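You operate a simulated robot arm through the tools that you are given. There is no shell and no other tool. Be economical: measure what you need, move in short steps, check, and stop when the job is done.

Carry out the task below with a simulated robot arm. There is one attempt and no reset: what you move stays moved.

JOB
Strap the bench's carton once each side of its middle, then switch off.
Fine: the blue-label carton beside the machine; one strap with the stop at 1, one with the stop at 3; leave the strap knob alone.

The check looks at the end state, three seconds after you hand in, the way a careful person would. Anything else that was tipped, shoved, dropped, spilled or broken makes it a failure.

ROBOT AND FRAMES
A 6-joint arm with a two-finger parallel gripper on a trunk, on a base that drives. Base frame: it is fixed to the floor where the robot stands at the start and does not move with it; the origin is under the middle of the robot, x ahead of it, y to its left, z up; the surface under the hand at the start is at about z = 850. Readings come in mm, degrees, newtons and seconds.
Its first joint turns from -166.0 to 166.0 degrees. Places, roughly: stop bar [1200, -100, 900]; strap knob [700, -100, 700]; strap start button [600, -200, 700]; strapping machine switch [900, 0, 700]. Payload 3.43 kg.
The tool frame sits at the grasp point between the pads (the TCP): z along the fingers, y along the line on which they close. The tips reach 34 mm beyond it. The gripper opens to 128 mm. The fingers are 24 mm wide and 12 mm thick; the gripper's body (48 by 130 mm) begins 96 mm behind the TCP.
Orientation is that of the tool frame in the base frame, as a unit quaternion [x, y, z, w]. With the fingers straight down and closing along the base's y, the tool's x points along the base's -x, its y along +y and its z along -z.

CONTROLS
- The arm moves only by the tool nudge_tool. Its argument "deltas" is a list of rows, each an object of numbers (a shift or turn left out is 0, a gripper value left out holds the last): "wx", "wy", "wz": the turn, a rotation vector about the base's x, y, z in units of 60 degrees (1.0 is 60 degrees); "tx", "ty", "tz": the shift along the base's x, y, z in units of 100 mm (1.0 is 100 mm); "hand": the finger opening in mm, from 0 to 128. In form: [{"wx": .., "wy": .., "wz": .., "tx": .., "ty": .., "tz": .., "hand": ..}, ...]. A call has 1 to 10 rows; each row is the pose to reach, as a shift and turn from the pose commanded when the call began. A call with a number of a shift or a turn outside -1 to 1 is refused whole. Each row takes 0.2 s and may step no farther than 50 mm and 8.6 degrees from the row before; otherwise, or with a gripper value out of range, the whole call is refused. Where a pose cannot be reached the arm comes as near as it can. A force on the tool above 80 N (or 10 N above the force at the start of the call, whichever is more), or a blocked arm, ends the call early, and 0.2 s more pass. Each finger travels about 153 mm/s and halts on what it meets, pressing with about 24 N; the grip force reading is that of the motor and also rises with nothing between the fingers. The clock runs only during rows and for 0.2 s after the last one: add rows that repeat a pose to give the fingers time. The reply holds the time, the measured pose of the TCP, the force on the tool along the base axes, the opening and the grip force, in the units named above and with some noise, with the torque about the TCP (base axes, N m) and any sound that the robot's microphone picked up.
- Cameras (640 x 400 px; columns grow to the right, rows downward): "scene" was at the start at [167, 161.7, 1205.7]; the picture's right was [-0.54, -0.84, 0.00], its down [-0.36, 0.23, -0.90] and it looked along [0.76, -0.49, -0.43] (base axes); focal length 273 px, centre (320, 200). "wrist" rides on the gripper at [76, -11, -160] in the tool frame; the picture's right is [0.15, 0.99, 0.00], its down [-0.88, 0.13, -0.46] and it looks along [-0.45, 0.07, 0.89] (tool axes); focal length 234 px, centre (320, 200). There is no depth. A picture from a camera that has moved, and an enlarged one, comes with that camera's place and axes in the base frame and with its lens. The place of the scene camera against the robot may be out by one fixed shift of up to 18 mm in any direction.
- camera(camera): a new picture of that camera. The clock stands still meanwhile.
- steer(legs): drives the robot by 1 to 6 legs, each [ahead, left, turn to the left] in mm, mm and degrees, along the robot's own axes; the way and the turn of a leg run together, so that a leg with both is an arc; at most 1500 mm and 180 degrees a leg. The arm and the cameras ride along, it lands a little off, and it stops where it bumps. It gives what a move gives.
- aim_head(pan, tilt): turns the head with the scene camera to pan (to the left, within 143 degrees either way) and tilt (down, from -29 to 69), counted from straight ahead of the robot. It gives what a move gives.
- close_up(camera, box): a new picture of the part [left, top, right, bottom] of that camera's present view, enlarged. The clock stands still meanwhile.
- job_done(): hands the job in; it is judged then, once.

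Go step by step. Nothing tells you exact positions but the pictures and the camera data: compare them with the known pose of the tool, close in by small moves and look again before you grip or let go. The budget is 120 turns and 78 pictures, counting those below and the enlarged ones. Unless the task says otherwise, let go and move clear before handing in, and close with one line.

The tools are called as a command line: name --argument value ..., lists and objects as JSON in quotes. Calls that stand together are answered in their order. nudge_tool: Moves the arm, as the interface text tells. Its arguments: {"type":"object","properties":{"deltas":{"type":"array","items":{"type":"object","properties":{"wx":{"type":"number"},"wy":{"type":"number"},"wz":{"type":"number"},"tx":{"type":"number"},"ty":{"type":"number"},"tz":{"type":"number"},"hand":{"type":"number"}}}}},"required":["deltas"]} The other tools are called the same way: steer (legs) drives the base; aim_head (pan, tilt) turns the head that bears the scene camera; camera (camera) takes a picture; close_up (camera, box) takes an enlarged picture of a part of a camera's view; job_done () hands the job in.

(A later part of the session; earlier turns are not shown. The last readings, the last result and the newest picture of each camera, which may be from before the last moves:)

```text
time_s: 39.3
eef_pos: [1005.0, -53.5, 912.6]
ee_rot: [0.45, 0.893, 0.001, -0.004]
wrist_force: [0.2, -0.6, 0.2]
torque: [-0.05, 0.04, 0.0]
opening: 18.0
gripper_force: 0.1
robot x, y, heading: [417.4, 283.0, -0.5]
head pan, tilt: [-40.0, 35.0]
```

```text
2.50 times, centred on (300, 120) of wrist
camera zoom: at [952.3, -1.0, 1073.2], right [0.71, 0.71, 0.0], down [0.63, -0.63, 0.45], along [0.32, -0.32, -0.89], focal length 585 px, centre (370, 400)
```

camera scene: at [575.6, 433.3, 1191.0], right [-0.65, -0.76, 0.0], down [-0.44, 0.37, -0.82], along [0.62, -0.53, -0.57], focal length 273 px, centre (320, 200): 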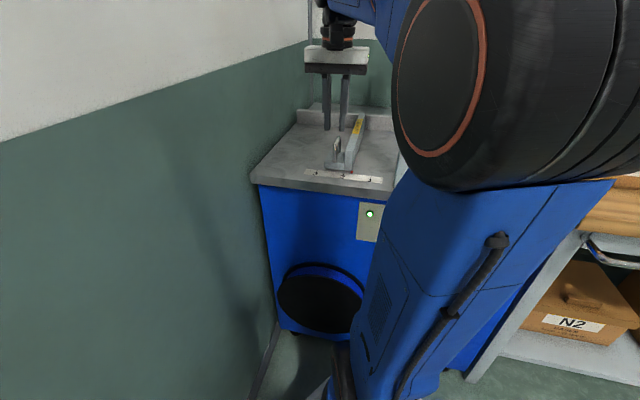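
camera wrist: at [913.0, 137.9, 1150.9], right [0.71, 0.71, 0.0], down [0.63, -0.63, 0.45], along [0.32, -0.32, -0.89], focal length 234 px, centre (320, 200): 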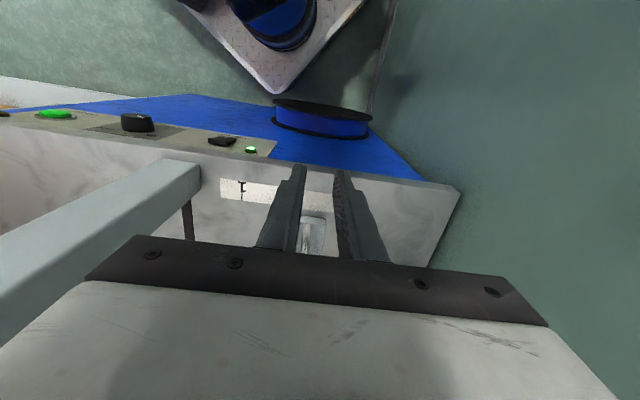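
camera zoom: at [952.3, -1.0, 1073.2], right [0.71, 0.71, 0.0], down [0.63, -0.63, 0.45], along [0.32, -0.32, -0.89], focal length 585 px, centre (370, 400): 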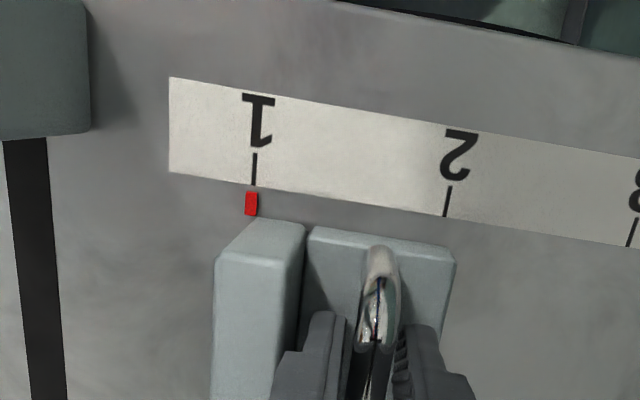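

The pointer is exactly on 1. I lift, retract in front of the table, and drive back right for pushing the carton.

nudge_tool --deltas '[{"tz": 0.4}, {"tz": 0.8}, {"tz": 0.9, "tx": -0.25, "ty": 0.33}, {"tz": 1.0, "tx": -0.5, "ty": 0.66}, {"tz": 1.0, "tx": -0.75, "ty": 1.0}]'

nudge_tool --deltas '[{"tx": -0.3, "ty": 0.4}, {"tx": -0.45, "ty": 0.6}]'

steer --legs '[[-284, -222, 0.6]]'

aim_head --pan -55 --tilt 30

camera --camera "scene"

```text
time_s: 40.5
eef_pos: [929.6, 47.4, 1010.6]
ee_rot: [0.45, 0.893, 0.001, -0.004]
wrist_force: [0.1, -0.3, 0.1]
torque: [0.01, 0.04, 0.02]
opening: 18.0
gripper_force: 0.1
robot x, y, heading: [414.3, 280.5, -0.5]
head pan, tilt: [-40.0, 35.0]
```

```text
time_s: 41.1
eef_pos: [883.3, 105.1, 1011.8]
ee_rot: [0.45, 0.893, 0.001, -0.004]
wrist_force: [0.0, 0.1, 0.6]
torque: [0.01, 0.01, -0.02]
opening: 18.1
gripper_force: 0.2
robot x, y, heading: [417.5, 280.4, -0.5]
head pan, tilt: [-40.0, 35.0]
```

```text
time_s: 43.4
eef_pos: [602.4, -111.2, 1011.6]
ee_rot: [0.446, 0.895, 0.0, -0.003]
wrist_force: [0.0, 0.5, 0.7]
torque: [0.03, 0.0, -0.02]
opening: 18.0
gripper_force: 0.0
robot x, y, heading: [132.7, 59.1, -0.3]
head pan, tilt: [-40.0, 35.0]
```

```text
time_s: 44.1
eef_pos: [602.1, -110.8, 1011.3]
ee_rot: [0.446, 0.895, 0.002, -0.004]
wrist_force: [-0.3, -0.4, 0.6]
torque: [-0.01, -0.01, 0.02]
opening: 18.2
gripper_force: 0.1
robot x, y, heading: [134.0, 58.4, -0.0]
head pan, tilt: [-55.0, 30.0]
```

```text
42 pictures are left
camera scene: at [275.3, 196.7, 1198.8], right [-0.82, -0.57, 0.0], down [-0.29, 0.41, -0.87], along [0.5, -0.71, -0.5], focal length 273 px, centre (320, 200)
```

scene: 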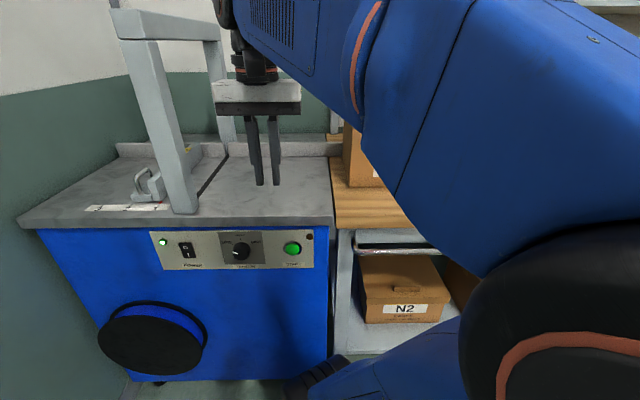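

Next I raise the arm, tilt the fingers 22° so the tips lead leftward, open wide, and travel over the carton to its right side.

nudge_tool --deltas '[{"tz": 0.4, "wx": 0.07, "wy": -0.093, "hand": 128}, {"tz": 0.8, "wx": 0.14, "wy": -0.187}, {"tz": 1.0, "wx": 0.22, "wy": -0.293}]'

nudge_tool --deltas '[{"tz": 0.4}, {"tz": 0.8}, {"tz": 1.0, "ty": -0.3}, {"tz": 1.0, "ty": -0.7, "tx": -0.1}, {"tz": 1.0, "ty": -1.0, "tx": -0.3}]'

nudge_tool --deltas '[{"ty": -0.45, "tx": -0.15}, {"ty": -0.9, "tx": -0.35}, {"ty": -1.0, "tx": -0.4}]'

nudge_tool --deltas '[{"ty": -0.45, "tx": -0.15}, {"ty": -0.9, "tx": -0.35}, {"ty": -1.0, "tx": -0.4}]'

nudge_tool --deltas '[{"ty": -0.45, "tx": -0.15}, {"ty": -0.9, "tx": -0.35}, {"ty": -1.0, "tx": -0.4}]'

nudge_tool --deltas '[{"ty": -0.45, "tx": -0.15}, {"ty": -0.9, "tx": -0.35}, {"ty": -1.0, "tx": -0.4}]'

camera --camera "wrist"

```text
time_s: 45.0
eef_pos: [601.6, -110.2, 1112.4]
ee_rot: [0.437, 0.879, 0.172, 0.082]
wrist_force: [-0.3, 0.4, -0.4]
torque: [-0.02, 0.02, 0.01]
opening: 127.7
gripper_force: 0.1
robot x, y, heading: [133.1, 57.1, -0.2]
head pan, tilt: [-55.0, 30.0]
```

```text
time_s: 46.1
eef_pos: [610.5, -204.6, 1160.1]
ee_rot: [0.439, 0.879, 0.167, 0.088]
wrist_force: [0.1, 0.5, 0.8]
torque: [-0.09, -0.03, -0.06]
opening: 128.0
gripper_force: 0.2
out of reach, approached as far as the arm can: row 2, 3, 4, 5
robot x, y, heading: [138.7, 59.2, 0.0]
head pan, tilt: [-55.0, 30.0]
```

```text
time_s: 47.0
eef_pos: [585.7, -303.8, 1137.5]
ee_rot: [0.437, 0.879, 0.17, 0.083]
wrist_force: [-0.5, -0.9, -1.1]
torque: [0.01, -0.02, 0.02]
opening: 128.1
gripper_force: 0.0
out of reach, approached as far as the arm can: row 1, 2, 3
robot x, y, heading: [132.1, 61.3, 0.2]
head pan, tilt: [-55.0, 30.0]
```

```text
time_s: 47.8
eef_pos: [551.8, -404.6, 1119.9]
ee_rot: [0.437, 0.879, 0.169, 0.084]
wrist_force: [1.0, 0.1, 0.3]
torque: [-0.03, -0.01, -0.05]
opening: 127.9
gripper_force: 0.0
out of reach, approached as far as the arm can: row 1, 2, 3
robot x, y, heading: [132.1, 60.0, 0.1]
head pan, tilt: [-55.0, 30.0]
```

```text
time_s: 48.5
eef_pos: [515.6, -497.2, 1100.3]
ee_rot: [0.438, 0.879, 0.167, 0.084]
wrist_force: [-13.7, 31.3, 21.2]
torque: [0.93, 1.33, -1.44]
opening: 119.4
gripper_force: 0.0
out of reach, approached as far as the arm can: row 1, 2, 3
robot x, y, heading: [133.9, 61.2, -0.1]
head pan, tilt: [-55.0, 30.0]
```

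```text
time_s: 48.9
eef_pos: [507.6, -513.5, 1098.6]
ee_rot: [0.44, 0.878, 0.168, 0.083]
wrist_force: [-10.7, 24.9, 18.7]
torque: [0.68, 1.09, -1.12]
opening: 120.2
gripper_force: 0.1
out of reach, approached as far as the arm can: row 1
robot x, y, heading: [133.8, 57.6, -0.1]
head pan, tilt: [-55.0, 30.0]
stopped in row 1: the force on the tool passed its limit at 127 N (the readings are from after the stop); the commanded pose is now the measured one
```

```text
41 pictures are left
camera wrist: at [408.4, -495.3, 1243.7], right [0.65, 0.67, 0.36], down [0.49, -0.73, 0.47], along [0.58, -0.12, -0.8], focal length 234 px, centre (320, 200)
```

wrist: 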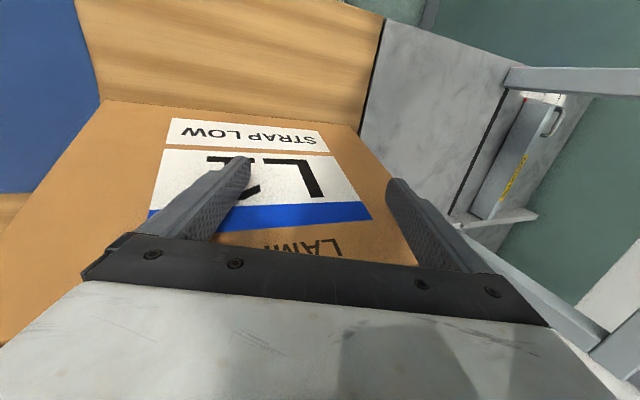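

The arm's height limit was lower than I'd planned, and the fingers bumped the carton's front. I back away at once and check the carton.

nudge_tool --deltas '[{"tx": -0.24, "ty": 0.32}, {"tx": -0.5, "ty": 0.66}, {"tx": -0.72, "ty": 0.96}]'

camera --camera "wrist"

camera --camera "scene"

```text
time_s: 49.7
eef_pos: [441.4, -422.6, 1084.8]
ee_rot: [0.44, 0.878, 0.166, 0.084]
wrist_force: [0.6, -0.6, -0.2]
torque: [0.06, -0.04, -0.02]
opening: 127.9
gripper_force: 0.1
out of reach, approached as far as the arm can: row 2, 3
robot x, y, heading: [134.1, 61.8, -0.4]
head pan, tilt: [-55.0, 30.0]
```

```text
40 pictures are left
camera wrist: at [340.8, -401.9, 1228.4], right [0.65, 0.67, 0.36], down [0.49, -0.73, 0.47], along [0.58, -0.13, -0.8], focal length 234 px, centre (320, 200)
```

wrist: 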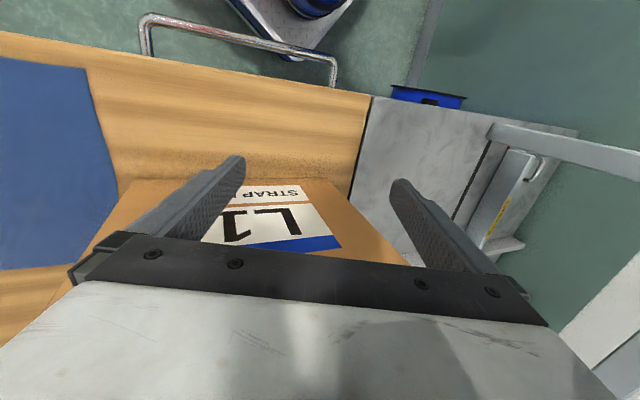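

```text
39 pictures are left
camera scene: at [275.3, 196.3, 1198.9], right [-0.82, -0.57, 0.0], down [-0.29, 0.41, -0.87], along [0.49, -0.71, -0.5], focal length 273 px, centre (320, 200)
```

scene: 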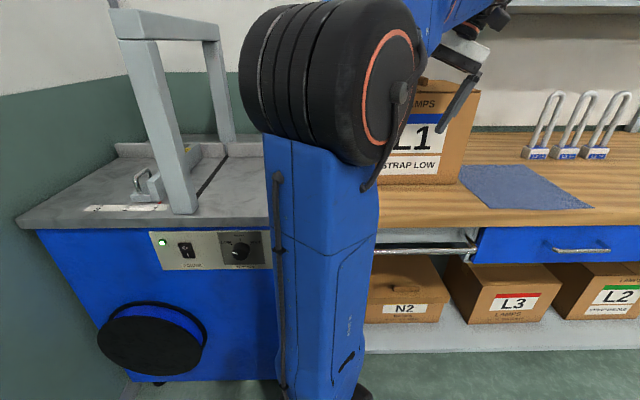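

The carton is still upright and parallel, with its front at d≈148 and its span at m≈-66…-374. To push well I need the fingers spread along d, so I untilt, move in front to the right, and yaw 90°.

nudge_tool --deltas '[{"tx": -0.35, "ty": 0.1, "wx": -0.07, "wy": 0.093}, {"tx": -0.7, "ty": 0.05, "wx": -0.14, "wy": 0.187}, {"tx": -1.0, "ty": -0.0, "wx": -0.22, "wy": 0.293}]'

nudge_tool --deltas '[{"wz": 0.13}, {"wz": 0.26}, {"wz": 0.39}, {"wz": 0.52}, {"wz": 0.65}, {"wz": 0.75}]'

nudge_tool --deltas '[{"wz": 0.13}, {"wz": 0.26}, {"wz": 0.39}, {"wz": 0.52}, {"wz": 0.65}, {"wz": 0.75}]'

```text
time_s: 50.5
eef_pos: [340.1, -422.4, 1084.5]
ee_rot: [0.447, 0.895, -0.003, -0.003]
wrist_force: [0.4, -0.7, -0.1]
torque: [0.03, -0.04, 0.02]
opening: 128.1
gripper_force: 0.0
robot x, y, heading: [132.5, 60.2, -0.2]
head pan, tilt: [-55.0, 30.0]
```

```text
time_s: 51.9
eef_pos: [340.5, -423.2, 1085.1]
ee_rot: [0.07, 0.998, -0.003, -0.002]
wrist_force: [-0.2, 0.0, -0.4]
torque: [-0.01, 0.02, -0.02]
opening: 127.8
gripper_force: 0.1
robot x, y, heading: [137.0, 62.8, -0.2]
head pan, tilt: [-55.0, 30.0]
```

```text
time_s: 53.3
eef_pos: [341.5, -420.2, 1084.6]
ee_rot: [-0.317, 0.948, -0.003, -0.001]
wrist_force: [0.9, -0.1, -0.1]
torque: [0.04, 0.01, 0.0]
opening: 128.1
gripper_force: 0.1
robot x, y, heading: [135.0, 64.2, -0.0]
head pan, tilt: [-55.0, 30.0]
```

Now I tilt the tips toward +m and move to the right of the carton.

nudge_tool --deltas '[{"tx": -0.35, "ty": -0.26, "wx": 0.07, "wy": -0.093}, {"tx": -0.7, "ty": -0.52, "wx": 0.14, "wy": -0.187}, {"tx": -1.0, "ty": -0.75, "wx": 0.22, "wy": -0.293}]'

nudge_tool --deltas '[{"tx": -0.32, "ty": -0.24}, {"tx": -0.4, "ty": -0.3}]'

camera --camera "wrist"

camera --camera "scene"

```text
time_s: 54.1
eef_pos: [250.5, -493.5, 1041.3]
ee_rot: [-0.309, 0.933, 0.051, 0.175]
wrist_force: [0.5, 1.0, 1.2]
torque: [-0.11, 0.06, -0.05]
opening: 128.0
gripper_force: 0.1
out of reach, approached as far as the arm can: row 3
robot x, y, heading: [131.6, 58.3, -0.1]
head pan, tilt: [-55.0, 30.0]
```

```text
time_s: 54.7
eef_pos: [216.4, -519.5, 1023.9]
ee_rot: [-0.31, 0.932, 0.055, 0.178]
wrist_force: [0.1, 0.7, -0.3]
torque: [-0.02, 0.0, -0.01]
opening: 128.2
gripper_force: 0.1
out of reach, approached as far as the arm can: row 1, 2
robot x, y, heading: [132.5, 57.1, 0.1]
head pan, tilt: [-55.0, 30.0]
```

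```text
38 pictures are left
camera wrist: at [117.9, -605.0, 1145.1], right [-0.7, 0.71, -0.06], down [0.44, 0.5, 0.75], along [0.56, 0.49, -0.66], focal length 234 px, centre (320, 200)
```

wrist: 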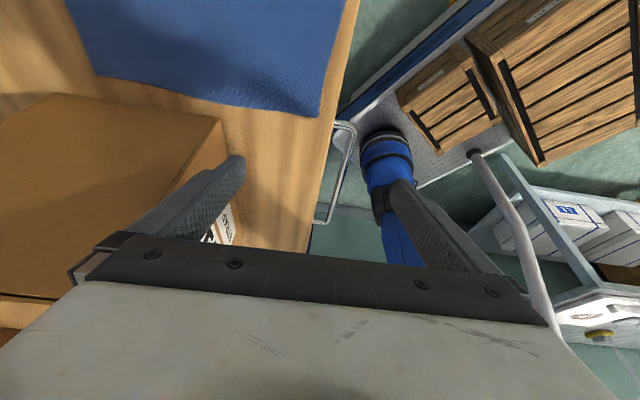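

```text
37 pictures are left
camera scene: at [275.2, 196.9, 1198.8], right [-0.82, -0.57, 0.0], down [-0.29, 0.41, -0.87], along [0.5, -0.71, -0.5], focal length 273 px, centre (320, 200)
```

scene: 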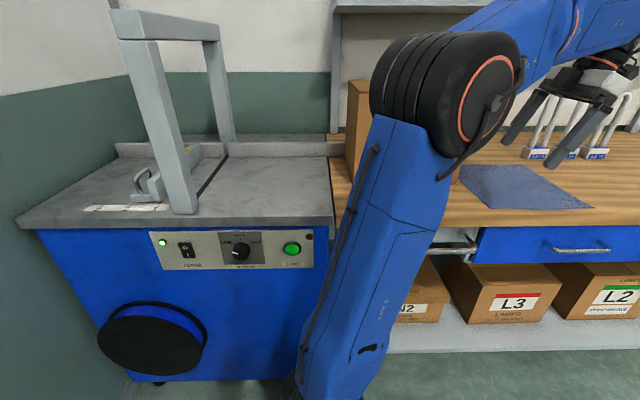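

The fingers are now to the right of the carton, with the camera looking left. I move in along d behind its right end and lower a little.

nudge_tool --deltas '[{"tx": 0.25, "ty": -0.33, "tz": -0.1}, {"tx": 0.5, "ty": -0.67, "tz": -0.2}, {"tx": 0.74, "ty": -0.98, "tz": -0.3}]'

nudge_tool --deltas '[{"tx": 0.25, "ty": -0.33, "tz": -0.1}, {"tx": 0.5, "ty": -0.67, "tz": -0.2}, {"tx": 0.74, "ty": -0.98, "tz": -0.3}]'

camera --camera "wrist"

```text
time_s: 55.5
eef_pos: [288.1, -617.8, 994.4]
ee_rot: [-0.31, 0.932, 0.057, 0.18]
wrist_force: [-0.2, -0.2, 0.6]
torque: [-0.06, 0.0, -0.05]
opening: 128.0
gripper_force: 0.0
robot x, y, heading: [136.4, 58.3, -0.1]
head pan, tilt: [-55.0, 30.0]
```

```text
time_s: 56.3
eef_pos: [362.7, -716.1, 964.3]
ee_rot: [-0.309, 0.932, 0.056, 0.18]
wrist_force: [-0.4, 1.2, 0.2]
torque: [-0.1, 0.0, -0.06]
opening: 128.1
gripper_force: 0.2
robot x, y, heading: [135.8, 61.2, -0.4]
head pan, tilt: [-55.0, 30.0]
```

```text
36 pictures are left
camera wrist: at [266.3, -801.9, 1085.1], right [-0.7, 0.71, -0.06], down [0.44, 0.5, 0.75], along [0.56, 0.5, -0.66], focal length 234 px, centre (320, 200)
```

wrist: 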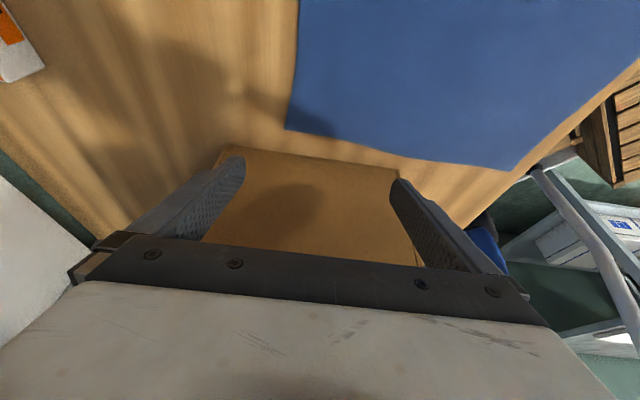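

Carton end face: d 150–359 at m≈-368, centred between the fingers. I start pushing left in moderate steps and watch the force.

nudge_tool --deltas '[{"tx": 0.2, "ty": 0.08}, {"tx": 0.36, "ty": 0.2}, {"tx": 0.52, "ty": 0.32}, {"tx": 0.68, "ty": 0.44}, {"tx": 0.84, "ty": 0.56}]'

camera --camera "wrist"

```text
time_s: 57.5
eef_pos: [446.9, -659.6, 963.3]
ee_rot: [-0.31, 0.932, 0.058, 0.18]
wrist_force: [-1.5, -1.9, 0.3]
torque: [0.0, 0.08, 0.15]
opening: 128.2
gripper_force: 0.1
robot x, y, heading: [134.5, 54.7, -0.2]
head pan, tilt: [-55.0, 30.0]
```

```text
35 pictures are left
camera wrist: at [350.5, -745.2, 1083.6], right [-0.7, 0.71, -0.06], down [0.44, 0.49, 0.75], along [0.56, 0.5, -0.66], focal length 234 px, centre (320, 200)
```

wrist: 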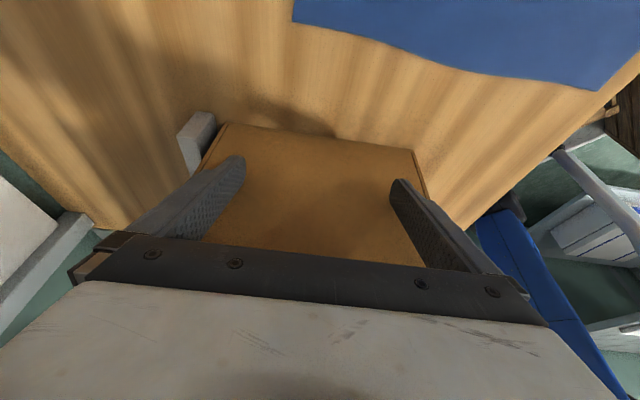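

It slides lightly along the fence. I continue pushing.

nudge_tool --deltas '[{"tx": 0.16, "ty": 0.12}, {"tx": 0.32, "ty": 0.24}, {"tx": 0.48, "ty": 0.36}, {"tx": 0.64, "ty": 0.48}, {"tx": 0.8, "ty": 0.6}, {"tx": 0.96, "ty": 0.72}]'

camera --camera "wrist"

```text
time_s: 58.9
eef_pos: [544.6, -589.1, 964.0]
ee_rot: [-0.309, 0.932, 0.057, 0.18]
wrist_force: [1.0, -0.8, -0.7]
torque: [0.03, -0.01, 0.02]
opening: 128.1
gripper_force: 0.1
robot x, y, heading: [135.0, 63.0, -0.3]
head pan, tilt: [-55.0, 30.0]
```

```text
34 pictures are left
camera wrist: at [446.8, -673.3, 1084.2], right [-0.7, 0.71, -0.06], down [0.44, 0.49, 0.75], along [0.56, 0.5, -0.66], focal length 234 px, centre (320, 200)
```

wrist: 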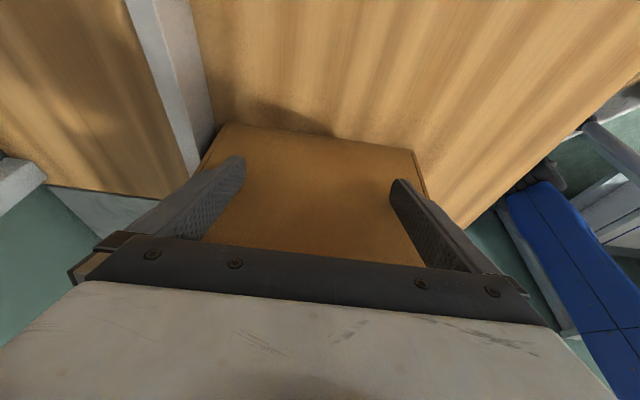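

It tracks straight along the fence, so I push on another 220 mm.

nudge_tool --deltas '[{"tx": 0.16, "ty": 0.12}, {"tx": 0.32, "ty": 0.24}, {"tx": 0.48, "ty": 0.36}, {"tx": 0.64, "ty": 0.48}, {"tx": 0.8, "ty": 0.6}, {"tx": 0.96, "ty": 0.72}]'

nudge_tool --deltas '[{"tx": 0.16, "ty": 0.12}, {"tx": 0.32, "ty": 0.24}, {"tx": 0.48, "ty": 0.36}, {"tx": 0.64, "ty": 0.48}, {"tx": 0.8, "ty": 0.6}]'

camera --camera "scene"

camera --camera "wrist"

```text
time_s: 60.3
eef_pos: [640.2, -515.6, 963.7]
ee_rot: [-0.309, 0.932, 0.057, 0.18]
wrist_force: [-1.2, -1.4, 0.8]
torque: [0.05, 0.07, 0.15]
opening: 128.1
gripper_force: 0.1
robot x, y, heading: [129.9, 59.0, -0.1]
head pan, tilt: [-55.0, 30.0]
```

```text
time_s: 61.5
eef_pos: [719.4, -456.5, 962.5]
ee_rot: [-0.309, 0.932, 0.057, 0.18]
wrist_force: [-1.9, -1.6, -0.8]
torque: [-0.03, 0.07, 0.1]
opening: 128.1
gripper_force: 0.0
robot x, y, heading: [133.8, 55.9, 0.1]
head pan, tilt: [-55.0, 30.0]
```

```text
33 pictures are left
camera scene: at [275.2, 196.7, 1198.8], right [-0.82, -0.57, 0.0], down [-0.29, 0.41, -0.87], along [0.49, -0.71, -0.5], focal length 273 px, centre (320, 200)
```

scene: 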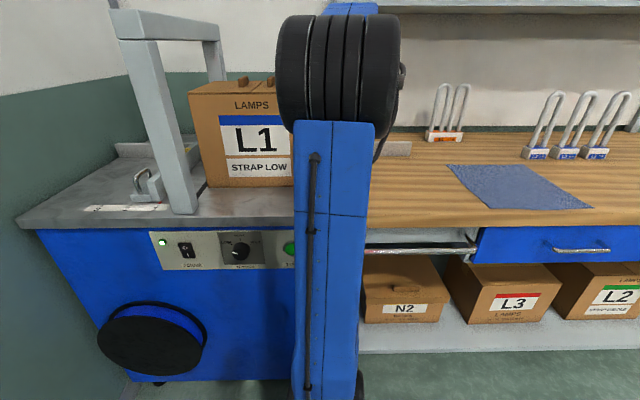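

```text
32 pictures are left
camera wrist: at [622.7, -541.9, 1084.2], right [-0.7, 0.71, -0.06], down [0.44, 0.5, 0.75], along [0.56, 0.5, -0.66], focal length 234 px, centre (320, 200)
```

wrist: 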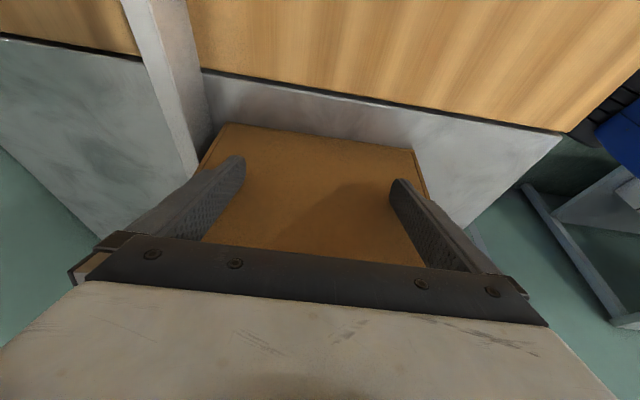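

About 94 mm remain to the stop. I push 80, then creep with the force reading.

nudge_tool --deltas '[{"tx": 0.16, "ty": 0.12}, {"tx": 0.32, "ty": 0.24}, {"tx": 0.48, "ty": 0.36}, {"tx": 0.6, "ty": 0.45}, {"tx": 0.64, "ty": 0.48}]'

nudge_tool --deltas '[{"tx": 0.02, "ty": 0.015}, {"tx": 0.04, "ty": 0.03}]'

close_up --camera "scene" --box '[60, 60, 320, 230]'

```text
time_s: 62.7
eef_pos: [782.7, -407.4, 963.2]
ee_rot: [-0.31, 0.932, 0.057, 0.18]
wrist_force: [-1.7, -1.5, 2.2]
torque: [-0.01, 0.03, -0.04]
opening: 128.0
gripper_force: 0.0
robot x, y, heading: [132.1, 60.4, -0.3]
head pan, tilt: [-55.0, 30.0]
```

```text
time_s: 63.3
eef_pos: [787.5, -405.9, 964.9]
ee_rot: [-0.31, 0.932, 0.057, 0.18]
wrist_force: [-1.4, -1.1, 0.4]
torque: [0.02, 0.06, 0.12]
opening: 128.0
gripper_force: 0.0
robot x, y, heading: [136.2, 58.5, 0.0]
head pan, tilt: [-55.0, 30.0]
```

```text
2.35 times, centred on (190, 145) of scene
camera zoom: at [275.1, 196.8, 1198.8], right [-0.82, -0.57, 0.0], down [-0.29, 0.41, -0.87], along [0.5, -0.71, -0.5], focal length 642 px, centre (626, 329)
```

zoom: 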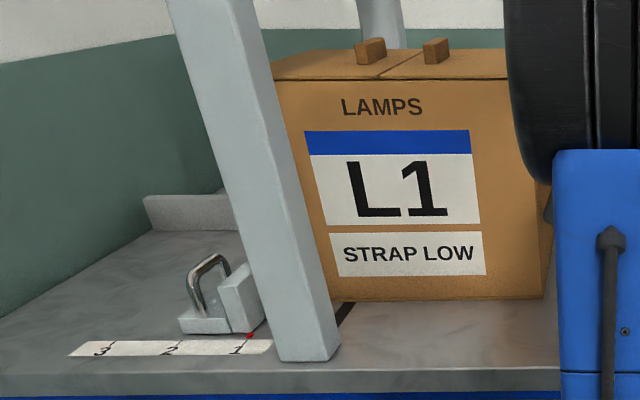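

Not yet in contact, so I creep on.

nudge_tool --deltas '[{"tx": 0.02, "ty": 0.015}, {"tx": 0.04, "ty": 0.03}]'

nudge_tool --deltas '[{"tx": 0.016, "ty": 0.012}, {"tx": 0.032, "ty": 0.024}]'

```text
time_s: 63.9
eef_pos: [790.7, -401.4, 964.3]
ee_rot: [-0.309, 0.932, 0.057, 0.179]
wrist_force: [-1.5, -1.7, 2.0]
torque: [0.04, 0.03, 0.16]
opening: 128.1
gripper_force: 0.0
robot x, y, heading: [136.2, 60.1, 0.1]
head pan, tilt: [-55.0, 30.0]
```

```text
time_s: 64.5
eef_pos: [794.1, -400.4, 963.7]
ee_rot: [-0.31, 0.932, 0.058, 0.179]
wrist_force: [-7.9, -3.5, 0.5]
torque: [-0.04, 0.19, -0.14]
opening: 128.0
gripper_force: 0.1
robot x, y, heading: [132.2, 61.6, -0.0]
head pan, tilt: [-55.0, 30.0]
```

The force rose to about 9 N, which looks like contact with the stop. One more 1.5 mm and a check.

nudge_tool --deltas '[{"tx": 0.012, "ty": 0.009}, {"tx": 0.012, "ty": 0.009}]'

close_up --camera "scene" --box '[80, 150, 260, 230]'

```text
time_s: 65.1
eef_pos: [794.7, -399.4, 963.9]
ee_rot: [-0.309, 0.932, 0.058, 0.181]
wrist_force: [-17.2, -7.5, 1.8]
torque: [-0.07, 0.5, -0.34]
opening: 127.8
gripper_force: 0.0
robot x, y, heading: [131.4, 58.1, -0.2]
head pan, tilt: [-55.0, 30.0]
```

```text
3.56 times, centred on (170, 190) of scene
camera zoom: at [274.5, 196.5, 1198.9], right [-0.82, -0.57, 0.0], down [-0.29, 0.41, -0.87], along [0.5, -0.71, -0.5], focal length 971 px, centre (853, 236)
```

zoom: 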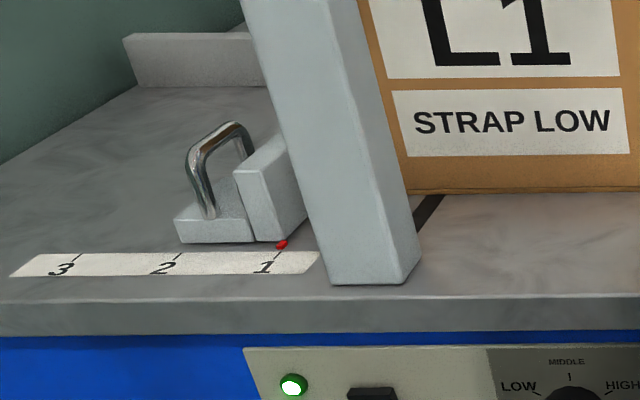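

The carton is against the stop and the pointer still reads 1. I back off, come to the front of the table, and set up to press START.

nudge_tool --deltas '[{"tx": -0.16, "ty": -0.12}, {"tx": -0.4, "ty": -0.3}, {"tx": -0.4, "ty": -0.3}]'

nudge_tool --deltas '[{"tx": -0.25, "ty": 0.33, "hand": 60}, {"tx": -0.5, "ty": 0.67, "hand": 0}, {"tx": -0.74, "ty": 0.98}]'

nudge_tool --deltas '[{"tx": -0.25, "ty": 0.33}, {"tx": -0.5, "ty": 0.67}, {"tx": -0.74, "ty": 0.98}]'

nudge_tool --deltas '[{"tx": -0.25, "ty": 0.33, "wx": -0.07, "wy": 0.093}, {"tx": -0.5, "ty": 0.67, "wx": -0.14, "wy": 0.187}, {"tx": -0.74, "ty": 0.98, "wx": -0.22, "wy": 0.293}]'

close_up --camera "scene" --box '[60, 60, 320, 230]'

```text
time_s: 65.9
eef_pos: [755.6, -428.4, 962.7]
ee_rot: [-0.309, 0.932, 0.056, 0.181]
wrist_force: [0.2, -0.8, 0.1]
torque: [0.01, 0.0, -0.02]
opening: 128.0
gripper_force: 0.0
robot x, y, heading: [135.2, 59.1, -0.1]
head pan, tilt: [-55.0, 30.0]
```

```text
time_s: 66.7
eef_pos: [682.3, -329.5, 964.2]
ee_rot: [-0.309, 0.932, 0.058, 0.18]
wrist_force: [0.6, 0.0, 0.0]
torque: [0.06, 0.03, 0.01]
opening: 0.1
gripper_force: 23.9
robot x, y, heading: [132.0, 58.8, 0.0]
head pan, tilt: [-55.0, 30.0]
```

```text
time_s: 67.5
eef_pos: [608.0, -234.0, 963.6]
ee_rot: [-0.309, 0.932, 0.057, 0.18]
wrist_force: [-0.4, -1.2, -0.1]
torque: [0.06, 0.0, 0.02]
opening: 0.2
gripper_force: 23.4
robot x, y, heading: [135.0, 62.4, -0.0]
head pan, tilt: [-55.0, 30.0]
```

```text
time_s: 68.3
eef_pos: [531.8, -134.5, 962.5]
ee_rot: [-0.316, 0.949, -0.004, -0.002]
wrist_force: [3.0, -2.1, -2.3]
torque: [0.23, 0.33, -0.01]
opening: 0.0
gripper_force: 24.0
robot x, y, heading: [132.0, 57.6, -0.1]
head pan, tilt: [-55.0, 30.0]
```

```text
2.35 times, centred on (190, 145) of scene
camera zoom: at [274.5, 195.5, 1198.8], right [-0.83, -0.55, 0.0], down [-0.28, 0.42, -0.87], along [0.48, -0.72, -0.5], focal length 642 px, centre (626, 329)
```

zoom: 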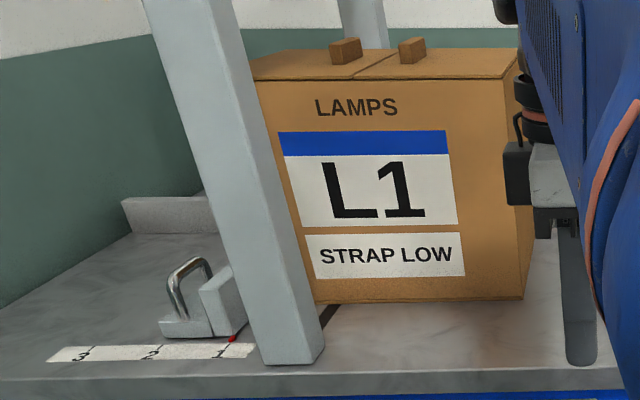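

Now I pitch the closed fingers toward the panel, lower to the button's height, and look.

nudge_tool --deltas '[{"wx": -0.1, "wy": -0.075, "tx": 0.08, "tz": -0.1}, {"wx": -0.2, "wy": -0.15, "tx": 0.16, "tz": -0.2}, {"wx": -0.3, "wy": -0.225, "tx": 0.24, "tz": -0.35}, {"wx": -0.4, "wy": -0.3, "tx": 0.32, "tz": -0.5}, {"wx": -0.5, "wy": -0.375, "tx": 0.4, "tz": -0.65}, {"wx": -0.6, "wy": -0.45, "tx": 0.48, "tz": -0.8}, {"wx": -0.7, "wy": -0.525, "tx": 0.56, "tz": -0.9}, {"wx": -0.8, "wy": -0.6, "tx": 0.6, "ty": -0.06, "tz": -1.0}]'

nudge_tool --deltas '[{"tz": -0.4}, {"tz": -0.8}, {"tz": -1.0}]'

camera --camera "wrist"

```text
time_s: 70.1
eef_pos: [593.5, -140.9, 866.1]
ee_rot: [-0.269, 0.822, -0.477, 0.157]
wrist_force: [0.4, 1.0, -0.2]
torque: [-0.05, 0.0, -0.12]
opening: 0.1
gripper_force: 23.6
robot x, y, heading: [131.6, 58.8, 0.0]
head pan, tilt: [-55.0, 30.0]
```

```text
time_s: 70.9
eef_pos: [610.0, -130.1, 862.9]
ee_rot: [-0.272, 0.821, -0.477, 0.158]
wrist_force: [0.0, 0.9, 0.0]
torque: [-0.02, 0.01, 0.06]
opening: 0.0
gripper_force: 24.4
out of reach, approached as far as the arm can: row 1, 2, 3
robot x, y, heading: [131.4, 57.2, -0.1]
head pan, tilt: [-55.0, 30.0]
```

```text
28 pictures are left
camera wrist: at [470.9, -68.7, 951.4], right [-0.41, 0.31, -0.86], down [0.43, 0.9, 0.11], along [0.8, -0.32, -0.5], focal length 234 px, centre (320, 200)
```

wrist: 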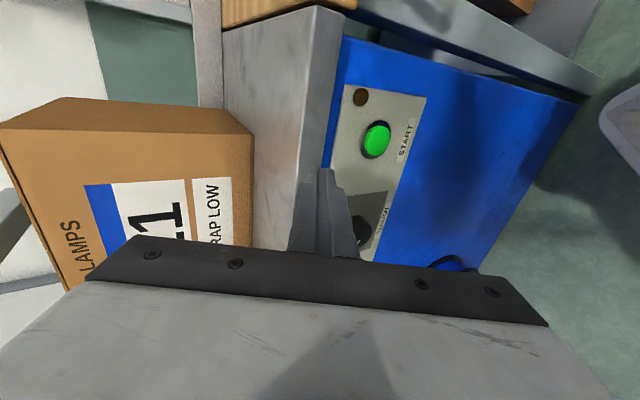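

In this pose the button is too close to the robot to reach. I'll look to the right to see whether there's room to drive that way.

aim_head --pan -105 --tilt 40

camera --camera "scene"

```text
time_s: 72.1
eef_pos: [610.5, -131.1, 862.2]
ee_rot: [-0.272, 0.821, -0.477, 0.158]
wrist_force: [0.3, -1.1, -0.4]
torque: [0.03, -0.02, -0.02]
opening: 0.0
gripper_force: 23.8
robot x, y, heading: [133.8, 55.8, -0.2]
head pan, tilt: [-105.0, 40.0]
```

```text
27 pictures are left
camera scene: at [201.3, 188.9, 1183.5], right [-0.97, 0.26, 0.0], down [0.17, 0.62, -0.77], along [-0.2, -0.74, -0.64], focal length 273 px, centre (320, 200)
```

scene: 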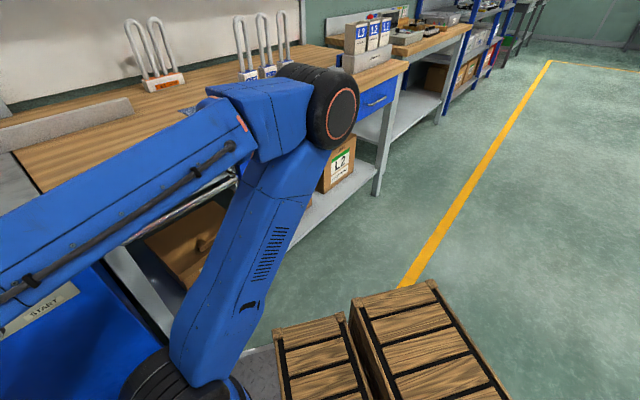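

The right side is free; the crates are on my own deck. I raise the arm a bit and drive 200 mm right along the bench.

nudge_tool --deltas '[{"tz": 0.4}, {"tz": 0.8}]'

steer --legs '[[-160, -120, 0]]'

nudge_tool --deltas '[{"tx": 0.35, "ty": 0.25}, {"tx": 0.7, "ty": 0.5}, {"tx": 1.0, "ty": 0.75}]'

aim_head --pan -45 --tilt 30

```text
time_s: 72.7
eef_pos: [611.2, -131.1, 942.5]
ee_rot: [-0.273, 0.821, -0.477, 0.157]
wrist_force: [-0.4, 0.3, 0.2]
torque: [0.02, 0.02, 0.03]
opening: 0.0
gripper_force: 23.5
robot x, y, heading: [135.7, 59.7, -0.3]
head pan, tilt: [-105.0, 40.0]
```

```text
time_s: 74.3
eef_pos: [450.3, -250.4, 943.0]
ee_rot: [-0.272, 0.821, -0.477, 0.158]
wrist_force: [-0.5, -0.1, -0.2]
torque: [0.0, -0.01, -0.02]
opening: 0.0
gripper_force: 24.2
robot x, y, heading: [-25.5, -57.9, -0.2]
head pan, tilt: [-105.0, 40.0]
```

```text
time_s: 75.1
eef_pos: [550.7, -176.5, 943.2]
ee_rot: [-0.271, 0.82, -0.478, 0.158]
wrist_force: [-0.1, 0.0, 0.4]
torque: [0.04, 0.01, 0.06]
opening: 0.0
gripper_force: 24.1
robot x, y, heading: [-29.5, -58.4, -0.3]
head pan, tilt: [-105.0, 40.0]
```

```text
time_s: 76.4
eef_pos: [549.9, -175.7, 942.5]
ee_rot: [-0.272, 0.821, -0.477, 0.158]
wrist_force: [-0.4, -0.4, -0.4]
torque: [-0.05, 0.0, -0.02]
opening: 0.0
gripper_force: 24.2
robot x, y, heading: [-26.6, -61.5, -0.3]
head pan, tilt: [-45.0, 30.0]
```

I lower to the button's pre-contact point.

nudge_tool --deltas '[{"tx": 0.1, "ty": 0.1, "tz": -0.35}, {"tx": 0.25, "ty": 0.22, "tz": -0.7}, {"tx": 0.41, "ty": 0.35, "tz": -1.0}]'

nudge_tool --deltas '[{"tz": -0.4}, {"tz": -0.87}]'

camera --camera "wrist"

camera --camera "scene"

```text
time_s: 77.2
eef_pos: [590.0, -140.7, 841.5]
ee_rot: [-0.271, 0.82, -0.478, 0.157]
wrist_force: [-0.3, 0.0, -0.3]
torque: [0.0, -0.01, 0.0]
opening: 0.0
gripper_force: 23.6
robot x, y, heading: [-28.9, -58.6, -0.1]
head pan, tilt: [-45.0, 30.0]
```

```text
time_s: 77.8
eef_pos: [595.0, -137.9, 758.0]
ee_rot: [-0.271, 0.821, -0.477, 0.156]
wrist_force: [0.2, -0.2, 0.4]
torque: [0.03, 0.0, 0.03]
opening: 0.1
gripper_force: 24.0
out of reach, approached as far as the arm can: row 2
robot x, y, heading: [-28.0, -61.9, 0.0]
head pan, tilt: [-45.0, 30.0]
```

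```text
26 pictures are left
camera wrist: at [456.0, -76.4, 848.0], right [-0.41, 0.31, -0.86], down [0.43, 0.89, 0.11], along [0.8, -0.33, -0.5], focal length 234 px, centre (320, 200)
```

wrist: 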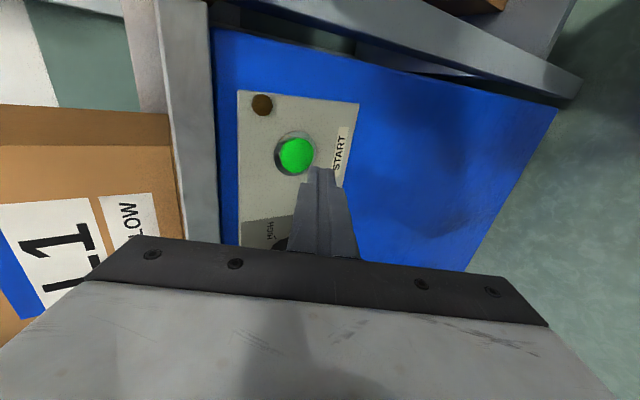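

```text
25 pictures are left
camera scene: at [127.2, 86.4, 1198.8], right [-0.71, -0.7, 0.0], down [-0.35, 0.36, -0.87], along [0.61, -0.61, -0.5], focal length 273 px, centre (320, 200)
```

scene: 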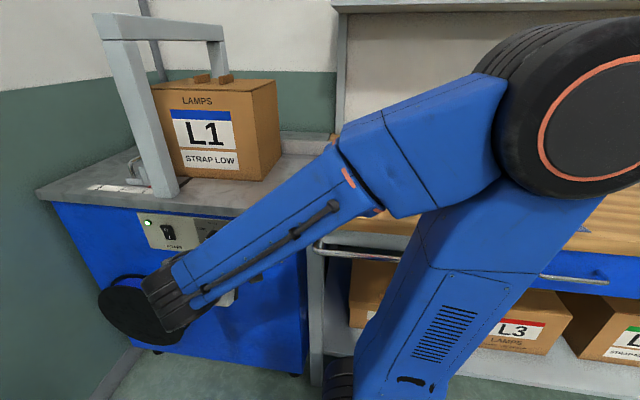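

The button fix is consistent at (639,-203,744). I advance to near contact, then press in small steps.

nudge_tool --deltas '[{"tx": 0.06, "ty": -0.16}, {"tx": 0.168, "ty": -0.3}]'

nudge_tool --deltas '[{"tx": 0.012, "ty": -0.016}, {"tx": 0.024, "ty": -0.032}, {"tx": 0.036, "ty": -0.048}, {"tx": 0.048, "ty": -0.064}, {"tx": 0.06, "ty": -0.08}]'

close_up --camera "wrist" --box '[200, 70, 400, 230]'

```text
time_s: 78.4
eef_pos: [613.2, -168.3, 760.1]
ee_rot: [-0.271, 0.821, -0.477, 0.156]
wrist_force: [-0.1, -0.5, 0.0]
torque: [-0.05, -0.01, -0.06]
opening: 0.3
gripper_force: 23.9
out of reach, approached as far as the arm can: row 1
robot x, y, heading: [-25.1, -57.2, -0.3]
head pan, tilt: [-45.0, 30.0]
```

```text
time_s: 79.6
eef_pos: [617.5, -175.5, 760.2]
ee_rot: [-0.271, 0.821, -0.477, 0.156]
wrist_force: [-2.0, 3.8, 0.8]
torque: [0.0, 0.03, -0.01]
opening: 0.2
gripper_force: 24.2
robot x, y, heading: [-26.3, -64.1, -0.2]
head pan, tilt: [-45.0, 30.0]
heard: click
```

```text
2.50 times, centred on (300, 150) of wrist
camera zoom: at [478.6, -113.4, 849.7], right [-0.41, 0.31, -0.86], down [0.43, 0.89, 0.11], along [0.8, -0.33, -0.5], focal length 585 px, centre (370, 325)
```

zoom: 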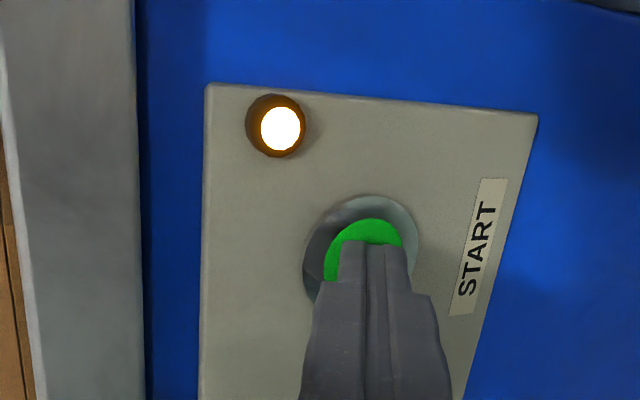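

It clicked and the amber lamp is lit, so the machine is working. I back off and wait.

nudge_tool --deltas '[{"tx": -0.12, "ty": 0.16}, {"tx": -0.3, "ty": 0.4}, {"tx": -0.3, "ty": 0.4}, {"tx": -0.3, "ty": 0.4}, {"tx": -0.3, "ty": 0.4}, {"tx": -0.3, "ty": 0.4}, {"tx": -0.3, "ty": 0.4}, {"tx": -0.3, "ty": 0.4}]'

nudge_tool --deltas '[{"tx": 0}, {"tx": 0}, {"tx": 0}, {"tx": 0}, {"tx": 0}, {"tx": 0}, {"tx": 0}, {"tx": 0}]'

camera --camera "scene"

camera --camera "wrist"

```text
time_s: 81.4
eef_pos: [589.3, -134.2, 761.9]
ee_rot: [-0.272, 0.821, -0.477, 0.157]
wrist_force: [0.1, -0.1, -0.3]
torque: [0.01, 0.0, -0.02]
opening: 0.1
gripper_force: 24.3
robot x, y, heading: [-28.4, -65.0, -0.2]
head pan, tilt: [-45.0, 30.0]
```

```text
time_s: 83.2
eef_pos: [588.8, -135.2, 762.7]
ee_rot: [-0.271, 0.821, -0.478, 0.156]
wrist_force: [1.0, 0.1, 0.8]
torque: [0.0, -0.06, 0.03]
opening: 0.0
gripper_force: 24.6
robot x, y, heading: [-28.0, -63.3, -0.2]
head pan, tilt: [-45.0, 30.0]
```

```text
23 pictures are left
camera scene: at [127.3, 86.5, 1198.8], right [-0.71, -0.7, 0.0], down [-0.35, 0.35, -0.87], along [0.61, -0.61, -0.5], focal length 273 px, centre (320, 200)
```

scene: 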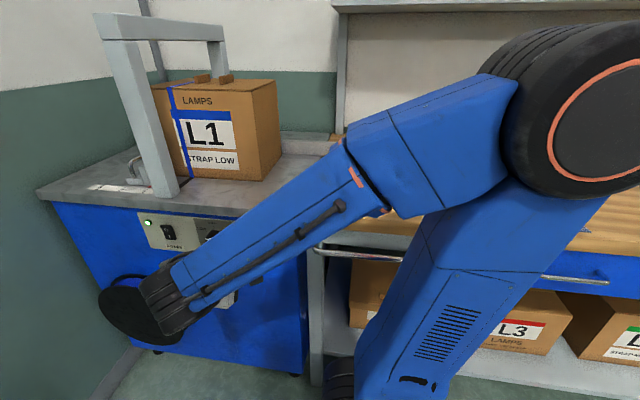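

```text
22 pictures are left
camera wrist: at [449.4, -72.4, 851.5], right [-0.41, 0.31, -0.86], down [0.43, 0.89, 0.11], along [0.8, -0.33, -0.5], focal length 234 px, centre (320, 200)
```

wrist: 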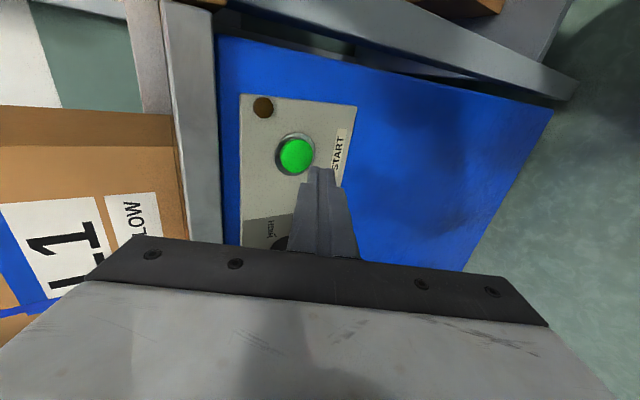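

The first strap is on and the amber lamp is out. Next the stop goes to 3: I raise, straighten and yaw the gripper, then drive back left.

nudge_tool --deltas '[{"tz": 0.4, "tx": -0.06, "ty": 0.08}, {"tz": 0.8, "tx": -0.12, "ty": 0.16}, {"tz": 1.0, "tx": -0.12, "ty": 0.16}]'

nudge_tool --deltas '[{"tz": 0.2, "wx": 0.1, "wy": 0.075}, {"tz": 0.5, "wx": 0.2, "wy": 0.15}, {"tz": 0.8, "wx": 0.3, "wy": 0.225}, {"tz": 1.0, "wx": 0.4, "wy": 0.3}, {"tz": 1.0, "wx": 0.5, "wy": 0.375}, {"tz": 1.0, "wx": 0.6, "wy": 0.45}, {"tz": 1.0, "wx": 0.7, "wy": 0.525}, {"tz": 1.0, "wx": 0.8, "wy": 0.6}]'

nudge_tool --deltas '[{"wz": -0.13, "tx": -0.1, "ty": -0.06}, {"wz": -0.26, "tx": -0.24, "ty": -0.18}, {"wz": -0.39, "tx": -0.4, "ty": -0.3}, {"wz": -0.52, "tx": -0.56, "ty": -0.42}, {"wz": -0.65, "tx": -0.72, "ty": -0.54}, {"wz": -0.75, "tx": -0.8, "ty": -0.6}]'

nudge_tool --deltas '[{"wz": -0.13, "hand": 18}, {"wz": -0.26}, {"wz": -0.39}, {"wz": -0.52}, {"wz": -0.65}, {"wz": -0.75}]'

steer --legs '[[444, 342, 0]]'

```text
time_s: 84.0
eef_pos: [574.8, -120.9, 860.2]
ee_rot: [-0.272, 0.821, -0.477, 0.157]
wrist_force: [-0.7, -0.3, -0.1]
torque: [-0.02, 0.03, -0.04]
opening: 0.1
gripper_force: 24.1
robot x, y, heading: [-25.5, -60.9, 0.0]
head pan, tilt: [-45.0, 30.0]
```

```text
time_s: 85.8
eef_pos: [576.4, -120.3, 959.9]
ee_rot: [-0.315, 0.949, -0.002, -0.001]
wrist_force: [0.2, 0.1, 0.9]
torque: [0.0, -0.03, 0.0]
opening: 0.0
gripper_force: 23.9
robot x, y, heading: [-30.4, -64.9, -0.4]
head pan, tilt: [-45.0, 30.0]
```

```text
time_s: 87.2
eef_pos: [496.3, -181.6, 959.9]
ee_rot: [0.073, 0.997, -0.003, -0.003]
wrist_force: [-0.4, -0.3, -0.5]
torque: [0.02, 0.01, 0.0]
opening: 0.0
gripper_force: 24.0
robot x, y, heading: [-26.2, -63.6, -0.2]
head pan, tilt: [-45.0, 30.0]
```

```text
time_s: 88.6
eef_pos: [494.9, -179.6, 960.1]
ee_rot: [0.448, 0.894, -0.001, -0.004]
wrist_force: [0.2, 0.5, 0.3]
torque: [-0.02, 0.0, -0.01]
opening: 18.0
gripper_force: 0.2
robot x, y, heading: [-26.1, -59.2, -0.4]
head pan, tilt: [-45.0, 30.0]
```

```text
time_s: 91.8
eef_pos: [943.5, 154.4, 960.2]
ee_rot: [0.45, 0.893, -0.002, -0.003]
wrist_force: [0.4, -0.3, 0.0]
torque: [0.02, -0.01, -0.01]
opening: 18.1
gripper_force: 0.0
robot x, y, heading: [422.7, 280.4, -0.5]
head pan, tilt: [-45.0, 30.0]
```

Positioned in front of the machine's left part. I go over the handle at (1005,-53).

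nudge_tool --deltas '[{"tx": -0.3, "ty": -0.22, "tz": 0.1}, {"tx": -0.6, "ty": -0.46, "tz": 0.25}, {"tx": -0.4, "ty": -0.72, "tz": 0.25}, {"tx": -0.2, "ty": -0.98, "tz": 0.25}]'

nudge_tool --deltas '[{"tx": 0.3, "ty": -0.4}, {"tx": 0.6, "ty": -0.75}, {"tx": 0.8, "ty": -1.0}]'

close_up --camera "wrist" --box '[200, 80, 440, 260]'

```text
time_s: 92.8
eef_pos: [923.3, 56.7, 984.5]
ee_rot: [0.45, 0.893, -0.002, -0.003]
wrist_force: [-1.1, 0.1, -0.9]
torque: [-0.03, -0.02, -0.01]
opening: 18.0
gripper_force: 0.0
robot x, y, heading: [420.6, 274.7, -0.5]
head pan, tilt: [-45.0, 30.0]
```

```text
time_s: 93.6
eef_pos: [1002.8, -43.7, 985.8]
ee_rot: [0.451, 0.893, -0.001, -0.003]
wrist_force: [-0.2, -0.4, 0.5]
torque: [-0.01, -0.05, -0.01]
opening: 17.9
gripper_force: 0.0
robot x, y, heading: [422.1, 276.6, -0.4]
head pan, tilt: [-45.0, 30.0]
```

```text
2.22 times, centred on (320, 170) of wrist
camera zoom: at [950.5, 10.8, 1146.0], right [0.71, 0.71, -0.01], down [0.63, -0.63, 0.45], along [0.32, -0.32, -0.89], focal length 520 px, centre (320, 267)
```

zoom: 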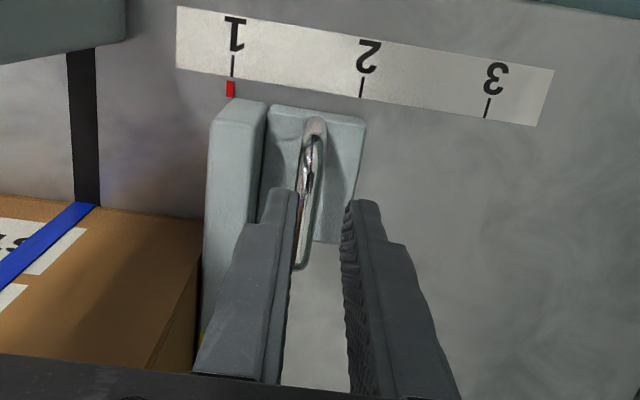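

The carton touches the stop nicely. I correct by a few mm, descend and grip.

nudge_tool --deltas '[{"tx": 0.022, "ty": -0.098}, {"tx": 0.022, "ty": -0.098, "tz": -0.25}]'

close_up --camera "wrist" --box '[220, 100, 420, 260]'

```text
time_s: 94.2
eef_pos: [1005.2, -51.8, 960.4]
ee_rot: [0.45, 0.893, -0.002, -0.003]
wrist_force: [1.1, 0.0, -0.1]
torque: [0.02, 0.03, -0.02]
opening: 17.9
gripper_force: 0.0
robot x, y, heading: [420.1, 275.4, -0.8]
head pan, tilt: [-45.0, 30.0]
```

```text
2.50 times, centred on (320, 180) of wrist
camera zoom: at [952.7, 1.7, 1120.4], right [0.71, 0.71, -0.01], down [0.63, -0.63, 0.45], along [0.32, -0.32, -0.89], focal length 585 px, centre (320, 250)
```

zoom: 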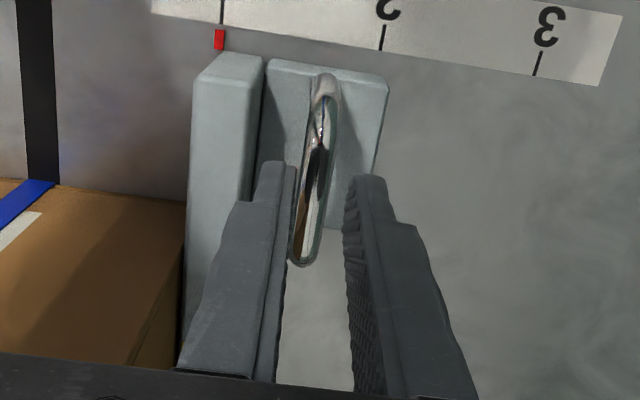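

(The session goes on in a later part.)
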